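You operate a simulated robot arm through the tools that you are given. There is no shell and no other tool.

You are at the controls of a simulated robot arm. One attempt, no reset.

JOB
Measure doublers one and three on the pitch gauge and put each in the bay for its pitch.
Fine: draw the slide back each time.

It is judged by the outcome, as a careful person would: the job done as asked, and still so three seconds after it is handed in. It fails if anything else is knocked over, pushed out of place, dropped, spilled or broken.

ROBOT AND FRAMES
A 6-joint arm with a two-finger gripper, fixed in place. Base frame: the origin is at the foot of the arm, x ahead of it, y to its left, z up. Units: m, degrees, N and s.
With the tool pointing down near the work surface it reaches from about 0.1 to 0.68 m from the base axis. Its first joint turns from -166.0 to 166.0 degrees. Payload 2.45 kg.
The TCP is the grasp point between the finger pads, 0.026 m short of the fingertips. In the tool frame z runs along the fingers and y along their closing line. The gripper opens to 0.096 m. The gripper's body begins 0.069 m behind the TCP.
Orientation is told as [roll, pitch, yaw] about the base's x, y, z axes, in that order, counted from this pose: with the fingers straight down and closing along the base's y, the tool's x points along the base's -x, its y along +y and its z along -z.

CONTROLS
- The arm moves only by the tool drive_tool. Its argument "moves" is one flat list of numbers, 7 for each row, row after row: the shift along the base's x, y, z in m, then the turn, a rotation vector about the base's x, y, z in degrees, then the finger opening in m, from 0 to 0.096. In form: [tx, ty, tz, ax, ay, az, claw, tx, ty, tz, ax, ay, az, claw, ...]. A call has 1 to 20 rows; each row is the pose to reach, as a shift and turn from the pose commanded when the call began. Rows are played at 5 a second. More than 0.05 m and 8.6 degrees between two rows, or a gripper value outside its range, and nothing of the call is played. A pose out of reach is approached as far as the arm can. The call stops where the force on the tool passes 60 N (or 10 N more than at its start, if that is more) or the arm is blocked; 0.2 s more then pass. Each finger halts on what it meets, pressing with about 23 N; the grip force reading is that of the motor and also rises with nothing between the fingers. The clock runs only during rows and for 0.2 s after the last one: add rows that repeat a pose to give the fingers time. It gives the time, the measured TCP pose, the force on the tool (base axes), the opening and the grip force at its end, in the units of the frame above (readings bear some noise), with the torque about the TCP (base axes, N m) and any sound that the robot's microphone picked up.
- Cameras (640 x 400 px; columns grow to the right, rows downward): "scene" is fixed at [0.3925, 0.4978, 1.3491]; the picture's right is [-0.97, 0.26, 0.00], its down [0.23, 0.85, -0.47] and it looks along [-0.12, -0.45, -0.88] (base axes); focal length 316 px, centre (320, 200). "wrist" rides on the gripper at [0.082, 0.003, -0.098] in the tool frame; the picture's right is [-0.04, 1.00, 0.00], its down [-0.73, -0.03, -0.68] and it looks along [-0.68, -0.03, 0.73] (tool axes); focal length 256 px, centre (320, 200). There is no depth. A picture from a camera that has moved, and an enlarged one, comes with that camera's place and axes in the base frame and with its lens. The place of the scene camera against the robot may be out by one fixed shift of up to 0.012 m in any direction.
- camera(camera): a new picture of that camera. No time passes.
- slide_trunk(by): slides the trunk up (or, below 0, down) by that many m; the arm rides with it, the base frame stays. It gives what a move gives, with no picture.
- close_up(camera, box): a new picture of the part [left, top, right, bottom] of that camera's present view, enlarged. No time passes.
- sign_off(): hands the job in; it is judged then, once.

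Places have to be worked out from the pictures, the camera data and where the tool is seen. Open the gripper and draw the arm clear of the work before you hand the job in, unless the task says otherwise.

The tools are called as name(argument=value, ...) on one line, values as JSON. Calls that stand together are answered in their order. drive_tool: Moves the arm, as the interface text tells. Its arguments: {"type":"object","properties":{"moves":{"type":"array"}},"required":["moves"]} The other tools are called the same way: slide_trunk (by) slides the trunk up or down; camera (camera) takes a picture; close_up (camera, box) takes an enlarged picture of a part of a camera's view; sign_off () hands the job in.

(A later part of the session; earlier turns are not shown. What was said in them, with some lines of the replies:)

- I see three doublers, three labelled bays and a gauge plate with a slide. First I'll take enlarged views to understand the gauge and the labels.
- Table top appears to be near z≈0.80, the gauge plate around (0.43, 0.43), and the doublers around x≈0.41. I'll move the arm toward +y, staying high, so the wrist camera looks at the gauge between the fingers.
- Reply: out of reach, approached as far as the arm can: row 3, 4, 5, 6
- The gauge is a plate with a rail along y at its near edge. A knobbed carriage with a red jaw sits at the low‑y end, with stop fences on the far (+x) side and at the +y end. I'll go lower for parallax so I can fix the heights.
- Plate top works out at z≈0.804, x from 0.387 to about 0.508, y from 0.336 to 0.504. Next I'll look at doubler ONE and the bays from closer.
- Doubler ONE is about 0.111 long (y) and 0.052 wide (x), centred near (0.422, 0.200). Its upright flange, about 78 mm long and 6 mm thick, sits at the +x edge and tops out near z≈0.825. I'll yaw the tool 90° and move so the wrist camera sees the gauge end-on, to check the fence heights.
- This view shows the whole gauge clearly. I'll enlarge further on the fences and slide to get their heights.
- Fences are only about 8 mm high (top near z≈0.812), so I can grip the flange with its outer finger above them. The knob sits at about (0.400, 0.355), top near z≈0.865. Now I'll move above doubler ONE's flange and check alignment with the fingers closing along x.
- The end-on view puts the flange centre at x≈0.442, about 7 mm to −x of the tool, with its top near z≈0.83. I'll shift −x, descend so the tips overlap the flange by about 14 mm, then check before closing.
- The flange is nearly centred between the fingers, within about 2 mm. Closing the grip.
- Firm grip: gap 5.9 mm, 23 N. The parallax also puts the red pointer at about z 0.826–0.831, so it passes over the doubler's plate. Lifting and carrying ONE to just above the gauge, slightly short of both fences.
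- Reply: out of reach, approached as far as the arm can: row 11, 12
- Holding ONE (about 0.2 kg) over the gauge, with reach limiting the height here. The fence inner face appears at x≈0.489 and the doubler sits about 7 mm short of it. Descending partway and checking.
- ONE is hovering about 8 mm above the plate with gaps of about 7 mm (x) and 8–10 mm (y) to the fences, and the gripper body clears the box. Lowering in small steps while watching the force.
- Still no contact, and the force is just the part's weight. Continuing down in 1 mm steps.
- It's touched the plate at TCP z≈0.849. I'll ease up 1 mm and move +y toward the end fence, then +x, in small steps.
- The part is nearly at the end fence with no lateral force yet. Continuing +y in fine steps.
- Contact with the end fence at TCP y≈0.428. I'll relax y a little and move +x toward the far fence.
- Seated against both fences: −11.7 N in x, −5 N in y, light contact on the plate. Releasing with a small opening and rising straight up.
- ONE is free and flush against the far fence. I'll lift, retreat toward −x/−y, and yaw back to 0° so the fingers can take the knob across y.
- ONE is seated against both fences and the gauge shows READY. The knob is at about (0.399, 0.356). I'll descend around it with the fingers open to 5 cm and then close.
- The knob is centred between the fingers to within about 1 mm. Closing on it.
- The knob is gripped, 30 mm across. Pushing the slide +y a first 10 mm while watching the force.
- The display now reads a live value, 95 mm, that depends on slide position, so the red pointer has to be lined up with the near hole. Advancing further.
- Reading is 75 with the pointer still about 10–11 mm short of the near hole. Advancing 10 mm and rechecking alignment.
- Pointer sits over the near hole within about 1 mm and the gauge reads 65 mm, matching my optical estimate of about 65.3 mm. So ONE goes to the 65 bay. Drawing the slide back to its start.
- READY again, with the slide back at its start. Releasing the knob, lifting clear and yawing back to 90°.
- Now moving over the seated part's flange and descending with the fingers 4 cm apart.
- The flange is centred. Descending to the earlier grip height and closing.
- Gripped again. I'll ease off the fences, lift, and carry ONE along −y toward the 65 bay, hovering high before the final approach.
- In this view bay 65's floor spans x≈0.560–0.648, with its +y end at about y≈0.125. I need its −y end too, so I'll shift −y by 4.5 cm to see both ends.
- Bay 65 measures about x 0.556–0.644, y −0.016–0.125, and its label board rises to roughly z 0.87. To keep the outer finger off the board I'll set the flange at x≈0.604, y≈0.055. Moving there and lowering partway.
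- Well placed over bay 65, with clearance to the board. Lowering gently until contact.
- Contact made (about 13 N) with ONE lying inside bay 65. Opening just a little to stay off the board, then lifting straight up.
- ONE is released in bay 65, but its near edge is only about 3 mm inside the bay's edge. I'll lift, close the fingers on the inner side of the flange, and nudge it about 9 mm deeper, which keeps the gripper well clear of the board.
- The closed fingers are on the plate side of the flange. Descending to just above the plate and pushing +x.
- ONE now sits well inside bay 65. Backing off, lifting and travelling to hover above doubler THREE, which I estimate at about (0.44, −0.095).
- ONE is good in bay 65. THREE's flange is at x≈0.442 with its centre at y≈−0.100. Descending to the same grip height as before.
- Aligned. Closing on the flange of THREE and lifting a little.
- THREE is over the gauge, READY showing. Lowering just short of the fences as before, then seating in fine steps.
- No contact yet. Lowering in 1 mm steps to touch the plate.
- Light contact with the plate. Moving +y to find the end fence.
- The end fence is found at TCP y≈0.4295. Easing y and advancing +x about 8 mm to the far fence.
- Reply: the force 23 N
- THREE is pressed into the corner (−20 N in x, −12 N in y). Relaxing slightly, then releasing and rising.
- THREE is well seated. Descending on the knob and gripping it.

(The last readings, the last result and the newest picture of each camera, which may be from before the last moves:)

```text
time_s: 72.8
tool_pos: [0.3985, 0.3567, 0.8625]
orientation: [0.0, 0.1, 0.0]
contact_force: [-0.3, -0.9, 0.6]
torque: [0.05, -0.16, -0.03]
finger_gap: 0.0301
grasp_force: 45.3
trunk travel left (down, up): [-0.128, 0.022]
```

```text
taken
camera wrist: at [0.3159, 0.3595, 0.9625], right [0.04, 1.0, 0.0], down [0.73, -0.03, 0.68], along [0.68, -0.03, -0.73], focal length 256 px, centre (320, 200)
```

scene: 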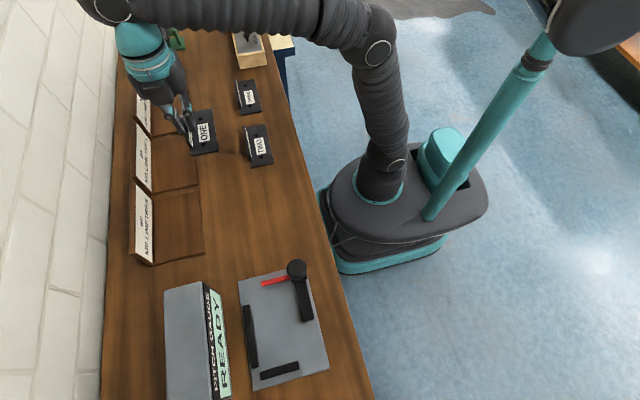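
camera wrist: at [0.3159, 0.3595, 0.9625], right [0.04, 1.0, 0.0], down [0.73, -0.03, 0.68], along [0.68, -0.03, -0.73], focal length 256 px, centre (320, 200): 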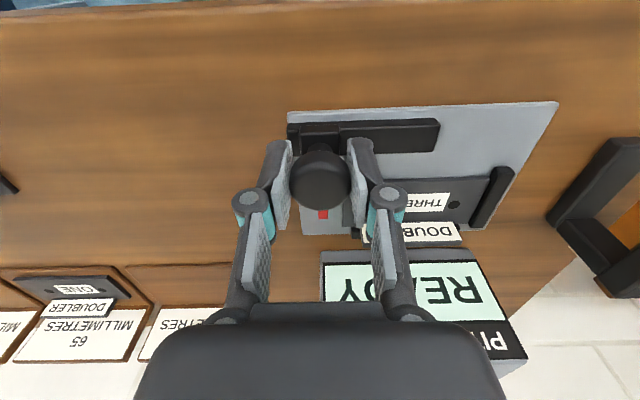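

Knob gripped. Advancing the slide about 34 mm, where I expect the pointer to meet THREE's near hole.

drive_tool(moves=[0, 0.005, 0, 0, 0, 0, 0.02, 0, 0.01, 0, 0, 0, 0, 0.02, 0, 0.015, 0, 0, 0, 0, 0.02, 0, 0.02, 0, 0, 0, 0, 0.02, 0, 0.025, 0, 0, 0, 0, 0.02, 0, 0.03, 0, 0, 0, 0, 0.02, 0, 0.0345, 0, 0, 0, 0, 0.02, 0, 0.0345, 0, 0, 0, 0, 0.02, 0, 0.0345, 0, 0, 0, 0, 0.02])

close_up(camera="scene", box=[200, 280, 300, 370])

close_up(camera="wrist", box=[260, 150, 380, 240])

```text
time_s: 74.8
tool_pos: [0.398, 0.3917, 0.8624]
orientation: [0.1, 0.1, 0.0]
contact_force: [-1.6, 1.3, -3.6]
torque: [0.03, 0.17, 0.0]
finger_gap: 0.03
grasp_force: 45.3
trunk travel left (down, up): [-0.128, 0.022]
```

```text
4.44 times, centred on (250, 325) of scene
camera zoom: at [0.3925, 0.4978, 1.3491], right [-0.97, 0.26, 0.0], down [0.23, 0.85, -0.47], along [-0.12, -0.45, -0.88], focal length 1404 px, centre (631, -356)
```

zoom: 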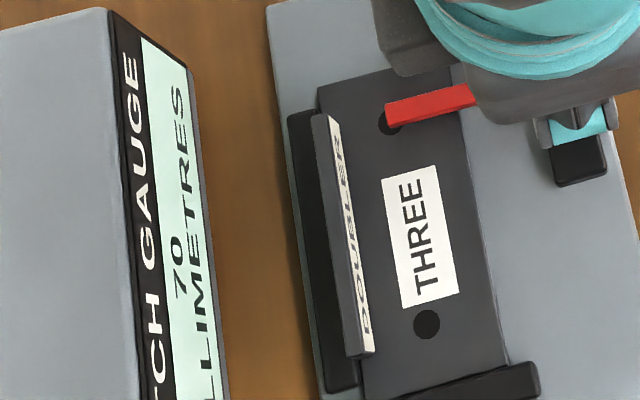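

```text
4.44 times, centred on (320, 195) of wrist
camera zoom: at [0.3159, 0.3949, 0.9626], right [0.04, 1.0, 0.0], down [0.73, -0.03, 0.68], along [0.68, -0.03, -0.73], focal length 1138 px, centre (320, 222)
```

zoom: 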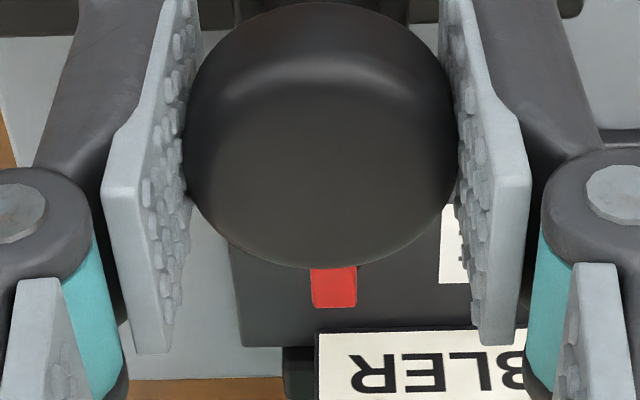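

The gauge reads 70 mm with the pointer over THREE's near hole, in the same relation as the 65 mm reading for ONE. So THREE goes to bay 70. Drawing the slide back.

drive_tool(moves=[0, -0.006, 0, 0, 0, 0, 0.02, 0, -0.012, 0, 0, 0, 0, 0.02, 0, -0.018, 0, 0, 0, 0, 0.02, 0, -0.024, 0, 0, 0, 0, 0.02, 0, -0.03, 0, 0, 0, 0, 0.02, 0, -0.0345, 0, 0, 0, 0, 0.02, 0, -0.036, 0, 0, 0, 0, 0.02, 0, -0.036, 0, 0, 0, 0, 0.02])

close_up(camera="scene", box=[150, 240, 350, 400])

```text
time_s: 76.6
tool_pos: [0.3972, 0.3552, 0.8631]
orientation: [0.0, 0.1, 0.1]
contact_force: [-18.2, -0.3, -8.1]
torque: [0.06, 0.12, 0.12]
finger_gap: 0.0304
grasp_force: 44.8
trunk travel left (down, up): [-0.128, 0.022]
```

```text
2.50 times, centred on (250, 320) of scene
camera zoom: at [0.3925, 0.4978, 1.3491], right [-0.97, 0.26, 0.0], down [0.23, 0.85, -0.47], along [-0.12, -0.45, -0.88], focal length 790 px, centre (495, -100)
```

zoom: 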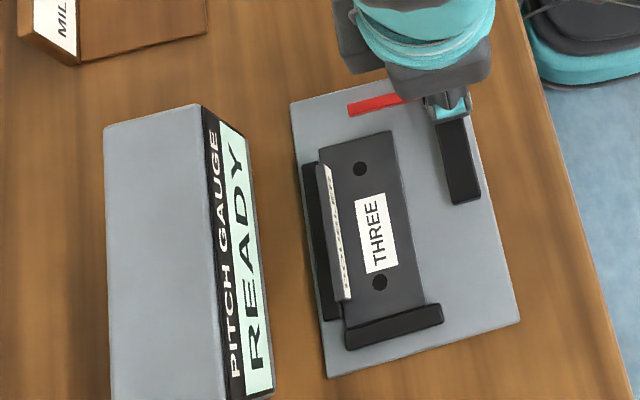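

READY again, with the slide at its start position. Releasing the knob, lifting and yawing to 90° for the last pick.

drive_tool(moves=[0.001, 0, 0, 0, 0, 0, 0.035, 0.001, 0.0005, 0, 0, 0, 0, 0.05, 0.001, 0.0005, 0, 0, 0, 0, 0.05, 0, 0, 0.03, 0, 0, 0, 0.05, 0, 0, 0.06, 0, 0, 0, 0.05, 0, 0, 0.075, 0, 0, 8, 0.05, 0, 0, 0.075, 0, 0, 16, 0.05, 0, 0, 0.075, 0, 0, 24, 0.05, 0, 0, 0.075, 0, 0, 32, 0.05, 0, 0, 0.075, 0, 0, 40, 0.05, 0, 0, 0.075, 0, 0, 48, 0.05, 0, 0, 0.075, 0, 0, 56, 0.05, 0, 0, 0.075, 0, 0, 64, 0.05, 0, 0, 0.075, 0, 0, 72, 0.05, 0.01, 0, 0.075, 0, 0, 80, 0.05, 0.02, 0, 0.075, 0, 0, 88, 0.04, 0.02, 0, 0.075, 0, 0, 90, 0.04, 0.02, 0, 0.075, 0, 0, 90, 0.04])

close_up(camera="scene", box=[150, 240, 350, 400])

```text
time_s: 80.4
tool_pos: [0.4184, 0.354, 0.9392]
orientation: [0.0, 0.1, 90.0]
contact_force: [0.2, -0.2, -0.3]
torque: [-0.02, -0.02, 0.01]
finger_gap: 0.0402
grasp_force: 0.1
trunk travel left (down, up): [-0.128, 0.022]
```

```text
2.50 times, centred on (250, 320) of scene
camera zoom: at [0.3925, 0.4978, 1.3491], right [-0.97, 0.26, 0.0], down [0.23, 0.85, -0.47], along [-0.12, -0.45, -0.88], focal length 790 px, centre (495, -100)
```

zoom: 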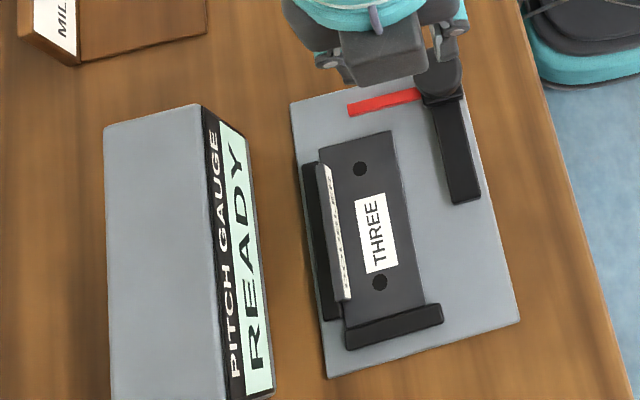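

READY, with the slide back. Moving over THREE's flange and descending to grip.

drive_tool(moves=[0.02, 0.02, -0.01, 0, 0, 0, 0.04, 0.04, 0.04, -0.025, 0, 0, 0, 0.04, 0.06, 0.06, -0.04, 0, 0, 0, 0.04, 0.068, 0.0735, -0.05, 0, 0, 0, 0.035, 0.068, 0.0735, -0.065, 0, 0, 0, 0.035, 0.068, 0.0735, -0.08, 0, 0, 0, 0.035, 0.068, 0.0735, -0.0895, 0, 0, 0, 0.035, 0.068, 0.0735, -0.0895, 0, 0, 0, 0.035])

close_up(camera="wrist", box=[230, 60, 430, 200])

```text
time_s: 82.2
tool_pos: [0.4874, 0.4269, 0.8472]
orientation: [-0.1, 0.0, 90.1]
contact_force: [0.2, -0.3, 0.5]
torque: [0.0, -0.02, -0.02]
finger_gap: 0.0349
grasp_force: 0.2
trunk travel left (down, up): [-0.128, 0.022]
```

```text
2.86 times, centred on (330, 130) of wrist
camera zoom: at [0.4836, 0.3461, 0.9478], right [-1.0, 0.04, 0.0], down [0.03, 0.73, 0.68], along [0.03, 0.68, -0.73], focal length 731 px, centre (291, 400)
```

zoom: 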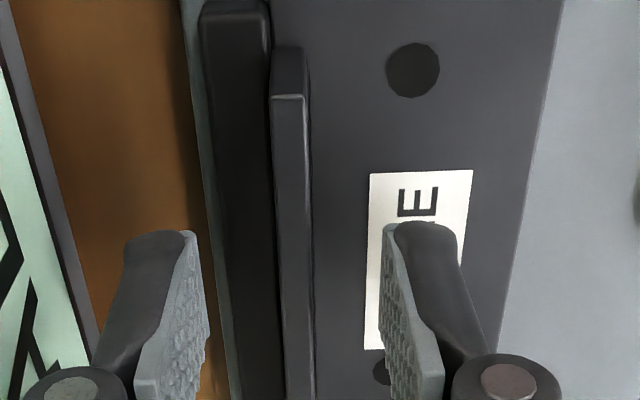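

Gripping, easing off the fences, and lifting THREE out of the gauge.

drive_tool(moves=[0, 0, 0, 0, 0, 0, 0.015, 0, 0, 0, 0, 0, 0, 0, 0, 0, 0, 0, 0, 0, 0, 0, 0, 0, 0, 0, 0, 0, 0, 0, 0, 0, 0, 0, 0])

drive_tool(moves=[-0.002, -0.001, 0.001, 0, 0, 0, 0, -0.003, -0.002, 0.01, 0, 0, 0, 0, -0.004, -0.003, 0.025, 0, 0, 0, 0, -0.006, -0.012, 0.04, 0, 0, 0, 0, -0.008, -0.03, 0.055, 0, 0, 0, 0, -0.008, -0.06, 0.065, 0, 0, 0, 0, -0.008, -0.1, 0.07, 0, 0, 0, 0, -0.008, -0.14, 0.07, 0, 0, 0, 0, -0.008, -0.18, 0.07, 0, 0, 0, 0, -0.008, -0.22, 0.07, 0, 0, 0, 0, -0.008, -0.26, 0.07, 0, 0, 0, 0, -0.008, -0.3, 0.07, 0, 0, 0, 0, -0.008, -0.34, 0.07, 0, 0, 0, 0, -0.008, -0.38, 0.07, 0, 0, 0, 0, 0.01, -0.42, 0.07, 0, 0, 0, 0, 0.03, -0.46, 0.07, 0, 0, 0, 0, 0.05, -0.5, 0.07, 0, 0, 0, 0, 0.05, -0.55, 0.07, 0, 0, 0, 0, 0.05, -0.55, 0.07, 0, 0, 0, 0])

camera(camera="wrist")

camera(camera="scene")

```text
time_s: 83.4
tool_pos: [0.4862, 0.4289, 0.8489]
orientation: [0.0, 0.0, 90.0]
contact_force: [-10.6, -3.7, -0.2]
torque: [-0.17, 0.29, -0.02]
finger_gap: 0.0059
grasp_force: 22.7
trunk travel left (down, up): [-0.128, 0.022]
```

```text
time_s: 87.4
tool_pos: [0.537, -0.1198, 0.9212]
orientation: [-0.1, 0.1, 90.0]
contact_force: [-0.6, 1.4, -2.6]
torque: [-0.03, -0.04, 0.03]
finger_gap: 0.0062
grasp_force: 22.7
trunk travel left (down, up): [-0.128, 0.022]
```

```text
taken
camera wrist: at [0.5336, -0.2012, 1.0206], right [-1.0, 0.04, 0.0], down [0.03, 0.73, 0.68], along [0.03, 0.68, -0.73], focal length 256 px, centre (320, 200)
```

wrist: 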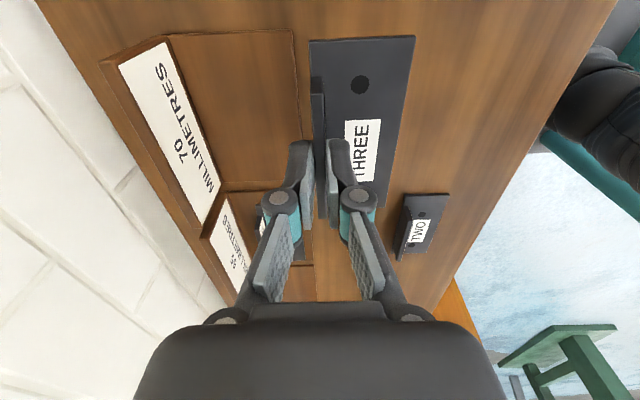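

```text
taken
```

scene: 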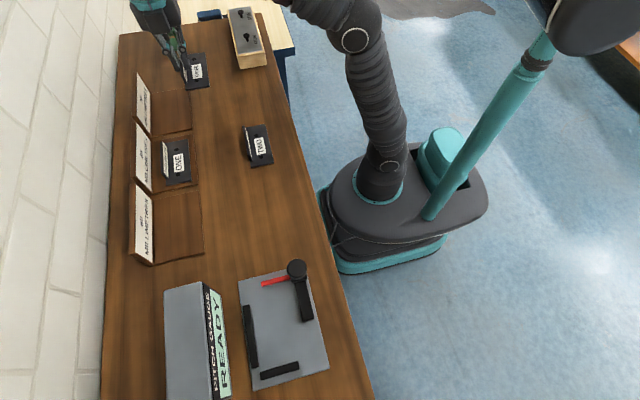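

Bay 70 spans about x 0.556–0.644, y −0.166 to −0.032. Moving THREE over it, with the flange at x≈0.605, y≈−0.099, and lowering partway.

drive_tool(moves=[0.015, 0.01, -0.01, 0, 0, 0, 0, 0.03, 0.021, -0.02, 0, 0, 0, 0, 0.05, 0.021, -0.03, 0, 0, 0, 0, 0.068, 0.021, -0.04, 0, 0, 0, 0, 0.068, 0.021, -0.05, 0, 0, 0, 0, 0.068, 0.021, -0.06, 0, 0, 0, 0, 0.068, 0.021, -0.067, 0, 0, 0, 0, 0.068, 0.021, -0.067, 0, 0, 0, 0])

camera(camera="wrist")

close_up(camera="scene", box=[110, 40, 270, 200])

```text
time_s: 89.2
tool_pos: [0.6035, -0.1023, 0.8518]
orientation: [0.0, 0.0, 90.0]
contact_force: [0.1, 0.4, -2.7]
torque: [0.01, -0.05, 0.01]
finger_gap: 0.0058
grasp_force: 23.0
trunk travel left (down, up): [-0.128, 0.022]
```

```text
taken
camera wrist: at [0.6015, -0.1837, 0.9517], right [-1.0, 0.04, 0.0], down [0.03, 0.73, 0.68], along [0.03, 0.68, -0.73], focal length 256 px, centre (320, 200)
```

wrist: 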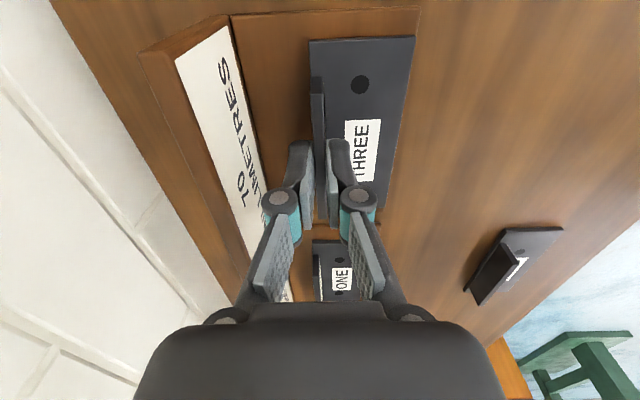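

```text
2.50 times, centred on (190, 120) of scene
camera zoom: at [0.3925, 0.4978, 1.3491], right [-0.97, 0.26, 0.0], down [0.23, 0.85, -0.47], along [-0.12, -0.45, -0.88], focal length 790 px, centre (645, 400)
```

zoom: 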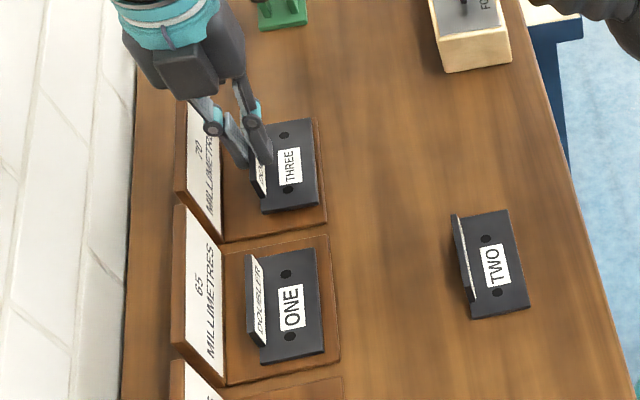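

THREE is inside bay 70, a few mm toward its −y side. I'll shift +4 mm in y and lower to contact.

drive_tool(moves=[0.001, 0.002, 0, 0, 0, 0, 0, 0.002, 0.0045, -0.001, 0, 0, 0, 0, 0.002, 0.0045, -0.002, 0, 0, 0, 0])

drive_tool(moves=[0, 0, -0.001, 0, 0, 0, 0, 0, 0, -0.002, 0, 0, 0, 0])

```text
time_s: 90.0
tool_pos: [0.6053, -0.0969, 0.8487]
orientation: [0.0, 0.0, 90.0]
contact_force: [-0.7, -0.2, -2.2]
torque: [-0.04, -0.03, 0.01]
finger_gap: 0.0061
grasp_force: 22.8
trunk travel left (down, up): [-0.128, 0.022]
```

```text
time_s: 90.6
tool_pos: [0.6063, -0.0965, 0.847]
orientation: [0.1, 0.0, 90.0]
contact_force: [1.1, 0.7, -1.1]
torque: [-0.06, 0.0, -0.01]
finger_gap: 0.006
grasp_force: 23.5
trunk travel left (down, up): [-0.128, 0.022]
```

drive_tool(moves=[0, 0, -0.001, 0, 0, 0, 0, 0, 0, -0.0015, 0, 0, 0, 0])

```text
time_s: 91.2
tool_pos: [0.606, -0.0967, 0.8469]
orientation: [-0.1, 0.0, 90.0]
contact_force: [3.1, -1.2, 5.0]
torque: [0.06, -0.07, -0.01]
finger_gap: 0.0061
grasp_force: 23.2
trunk travel left (down, up): [-0.128, 0.022]
```

THREE is resting on the bay floor. Releasing with a small opening, lifting, and closing on the inner side for the same gentle push deeper.

drive_tool(moves=[0, 0, 0, 0, 0, 0, 0.01, -0.001, 0, 0.001, 0, 0, 0, 0.016, -0.001, 0, 0.001, 0, 0, 0, 0.016, -0.001, 0, 0.012, 0, 0, 0, 0.016, -0.001, 0, 0.022, 0, 0, 0, 0.016, -0.001, 0, 0.034, 0, 0, 0, 0.016, -0.014, 0, 0.034, 0, 0, 0, 0.008, -0.027, 0, 0.034, 0, 0, 0, 0, -0.027, 0, 0.034, 0, 0, 0, 0, -0.027, 0, 0.034, 0, 0, 0, 0])

close_up(camera="wrist", box=[200, 40, 420, 230])

close_up(camera="scene", box=[110, 40, 270, 200])

```text
time_s: 93.4
tool_pos: [0.5794, -0.097, 0.8803]
orientation: [0.0, 0.0, 90.0]
contact_force: [-0.7, 0.2, -0.5]
torque: [-0.02, -0.03, 0.01]
finger_gap: 0.0004
grasp_force: 23.1
trunk travel left (down, up): [-0.128, 0.022]
```

```text
2.11 times, centred on (310, 135) of wrist
camera zoom: at [0.5765, -0.1782, 0.9799], right [-1.0, 0.04, 0.0], down [0.03, 0.73, 0.68], along [0.03, 0.68, -0.73], focal length 539 px, centre (341, 337)
```

zoom: 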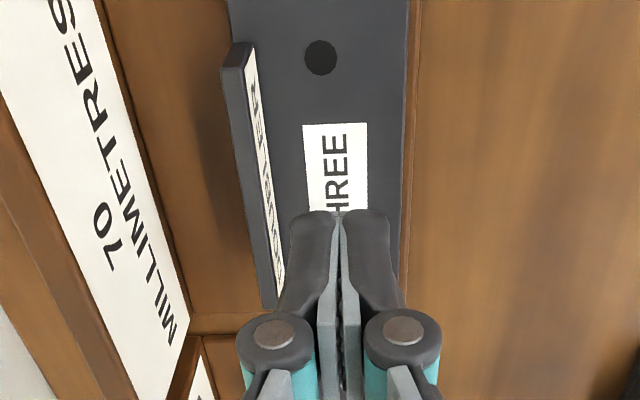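

```text
2.50 times, centred on (190, 120) of scene
camera zoom: at [0.3925, 0.4978, 1.3491], right [-0.97, 0.26, 0.0], down [0.23, 0.85, -0.47], along [-0.12, -0.45, -0.88], focal length 790 px, centre (645, 400)
```

zoom: 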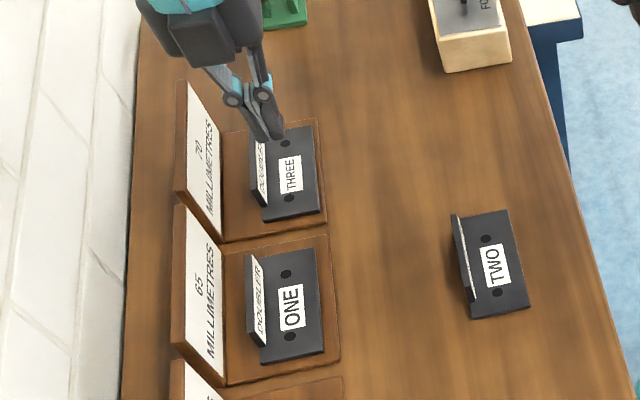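

THREE is lying in bay 70. Now the same gentle +x nudge on the inner face of the flange.

drive_tool(moves=[0, 0, -0.012, 0, 0, 0, 0, 0, 0, -0.024, 0, 0, 0, 0, 0, 0, -0.031, 0, 0, 0, 0, 0, 0, -0.031, 0, 0, 0, 0])

drive_tool(moves=[0.004, 0, 0, 0, 0, 0, 0, 0.008, 0, 0, 0, 0, 0, 0, 0.011, 0, 0, 0, 0, 0, 0, 0.014, 0, 0, 0, 0, 0, 0, 0.017, 0, 0, 0, 0, 0, 0, 0.0185, 0, 0, 0, 0, 0, 0, 0.0185, 0, 0, 0, 0, 0, 0])

drive_tool(moves=[-0.005, 0, 0, 0, 0, 0, 0, -0.006, 0, 0.02, 0, 0, 0, 0, -0.01, 0, 0.045, 0, 0, 0, 0, -0.04, 0, 0.065, 0, 0, 0, 0.01, -0.08, 0.03, 0.08, 0, 0, 0, 0.03, -0.12, 0.06, 0.09, 0, 0, 0, 0.05, -0.16, 0.09, 0.1, 0, 0, 0, 0.06, -0.2, 0.12, 0.11, 0, 0, 0, 0.07, -0.24, 0.15, 0.12, 0, 0, 0, 0.08, -0.26, 0.18, 0.12, 0, 0, 0, 0.08, -0.28, 0.2, 0.12, 0, 0, 0, 0.08, -0.28, 0.2, 0.12, 0, 0, 0, 0.08])

camera(camera="scene")

close_up(camera="scene", box=[110, 40, 270, 200])

close_up(camera="scene", box=[150, 240, 350, 400])

```text
time_s: 94.4
tool_pos: [0.5789, -0.0962, 0.8497]
orientation: [0.0, 0.1, 90.0]
contact_force: [-0.8, -0.4, 0.2]
torque: [0.01, 0.01, 0.01]
finger_gap: 0.0
grasp_force: 22.8
trunk travel left (down, up): [-0.128, 0.022]
```

```text
time_s: 96.0
tool_pos: [0.598, -0.0971, 0.8487]
orientation: [0.0, 0.0, 90.0]
contact_force: [-0.4, 1.0, 0.8]
torque: [-0.01, 0.01, 0.02]
finger_gap: 0.0001
grasp_force: 23.2
trunk travel left (down, up): [-0.128, 0.022]
```

```text
refused: row 5 steps farther than a row can; nothing moved
```

```text
taken
```

scene: 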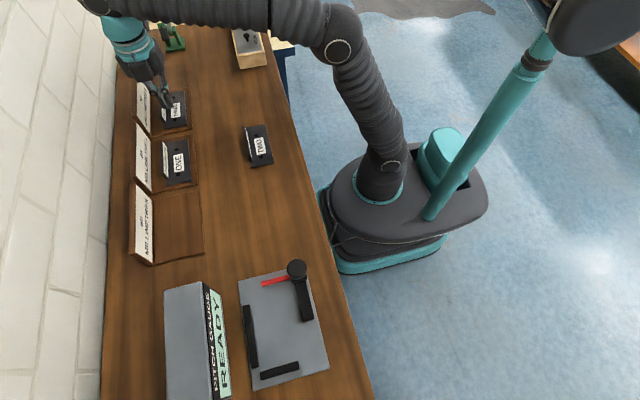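

```text
2.50 times, centred on (190, 120) of scene
camera zoom: at [0.3925, 0.4978, 1.3491], right [-0.97, 0.26, 0.0], down [0.23, 0.85, -0.47], along [-0.12, -0.45, -0.88], focal length 790 px, centre (645, 400)
```

zoom: 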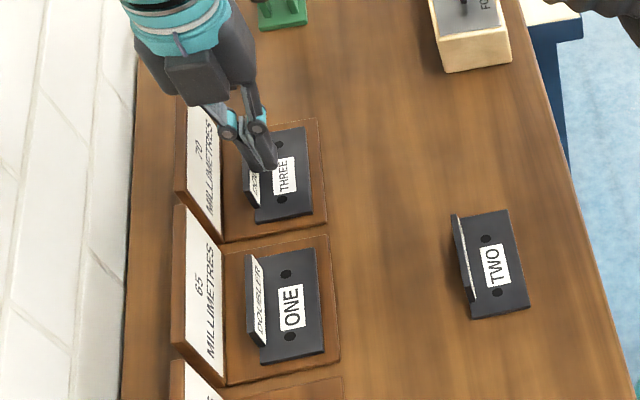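

```text
2.50 times, centred on (250, 320) of scene
camera zoom: at [0.3925, 0.4978, 1.3491], right [-0.97, 0.26, 0.0], down [0.23, 0.85, -0.47], along [-0.12, -0.45, -0.88], focal length 790 px, centre (495, -100)
```

zoom: 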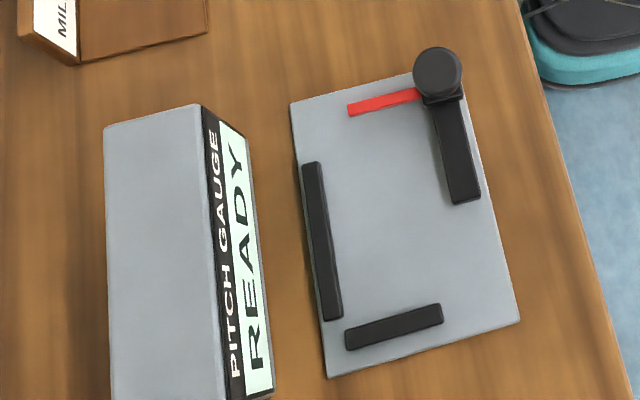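

THREE is now well inside bay 70, the gauge shows READY and the slide is home. My retreat was refused for a step size that was too large, so I'll redo it in smaller steps: back off, lift, then move clear and open.

drive_tool(moves=[-0.005, 0, 0, 0, 0, 0, 0, -0.006, 0, 0.02, 0, 0, 0, 0, -0.01, 0, 0.045, 0, 0, 0, 0, -0.035, 0, 0.06, 0, 0, 0, 0.01, -0.065, 0.02, 0.07, 0, 0, 0, 0.03, -0.095, 0.04, 0.08, 0, 0, 0, 0.05, -0.125, 0.06, 0.09, 0, 0, 0, 0.06, -0.155, 0.08, 0.1, 0, 0, 0, 0.07, -0.185, 0.1, 0.11, 0, 0, 0, 0.08, -0.215, 0.12, 0.12, 0, 0, 0, 0.09, -0.245, 0.14, 0.12, 0, 0, 0, 0.09, -0.27, 0.16, 0.12, 0, 0, 0, 0.09, -0.27, 0.16, 0.12, 0, 0, 0, 0.09])

camera(camera="scene")

close_up(camera="scene", box=[110, 40, 270, 200])

```text
time_s: 98.8
tool_pos: [0.3286, 0.0631, 0.9715]
orientation: [0.0, 0.0, 90.0]
contact_force: [0.7, 0.2, 0.4]
torque: [0.01, 0.0, 0.01]
finger_gap: 0.09
grasp_force: 0.0
trunk travel left (down, up): [-0.128, 0.022]
```

```text
taken
```

scene: 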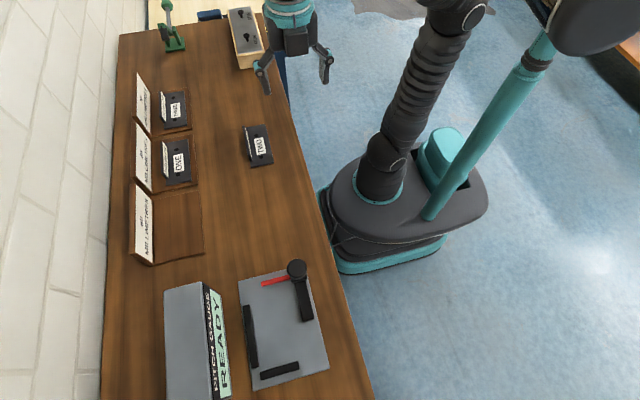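

```text
2.50 times, centred on (190, 120) of scene
camera zoom: at [0.3925, 0.4978, 1.3491], right [-0.97, 0.26, 0.0], down [0.23, 0.85, -0.47], along [-0.12, -0.45, -0.88], focal length 790 px, centre (645, 400)
```

zoom: 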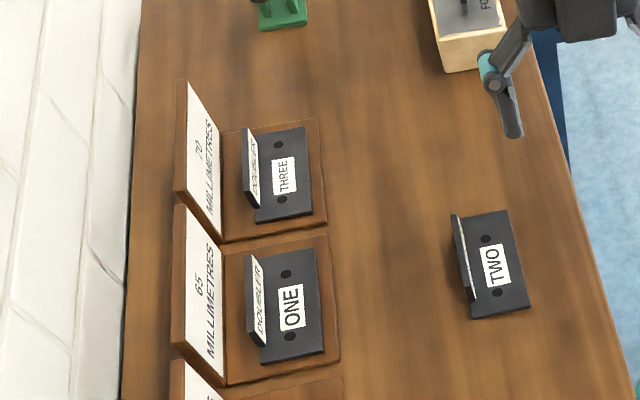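

ONE lies in the 65 bay and THREE in the 70 bay. TWO is untouched, the slide is drawn back with READY showing, and the arm is clear with the gripper open. Handing the job in.

sign_off()

```text
The job is handed in.
```

I measured doublers ONE and THREE on the pitch gauge, and each is now in the bay for its pitch.

| Doubler | Gauge reading | Bay |
|---|---|---|
| ONE | 65 mm | 65 millimetres |
| THREE | 70 mm | 70 millimetres |

I took each reading with the doubler seated against both fences and the red pointer lined up over the hole nearest the slide. I drew the slide back after each measurement, and the gauge went back to READY both times.

After setting each doubler down, I nudged it about 8 mm deeper so it sits well inside the bay's edge. TWO was not touched, and I saw nothing else disturbed. The gripper was open and the arm clear when I handed the job in.
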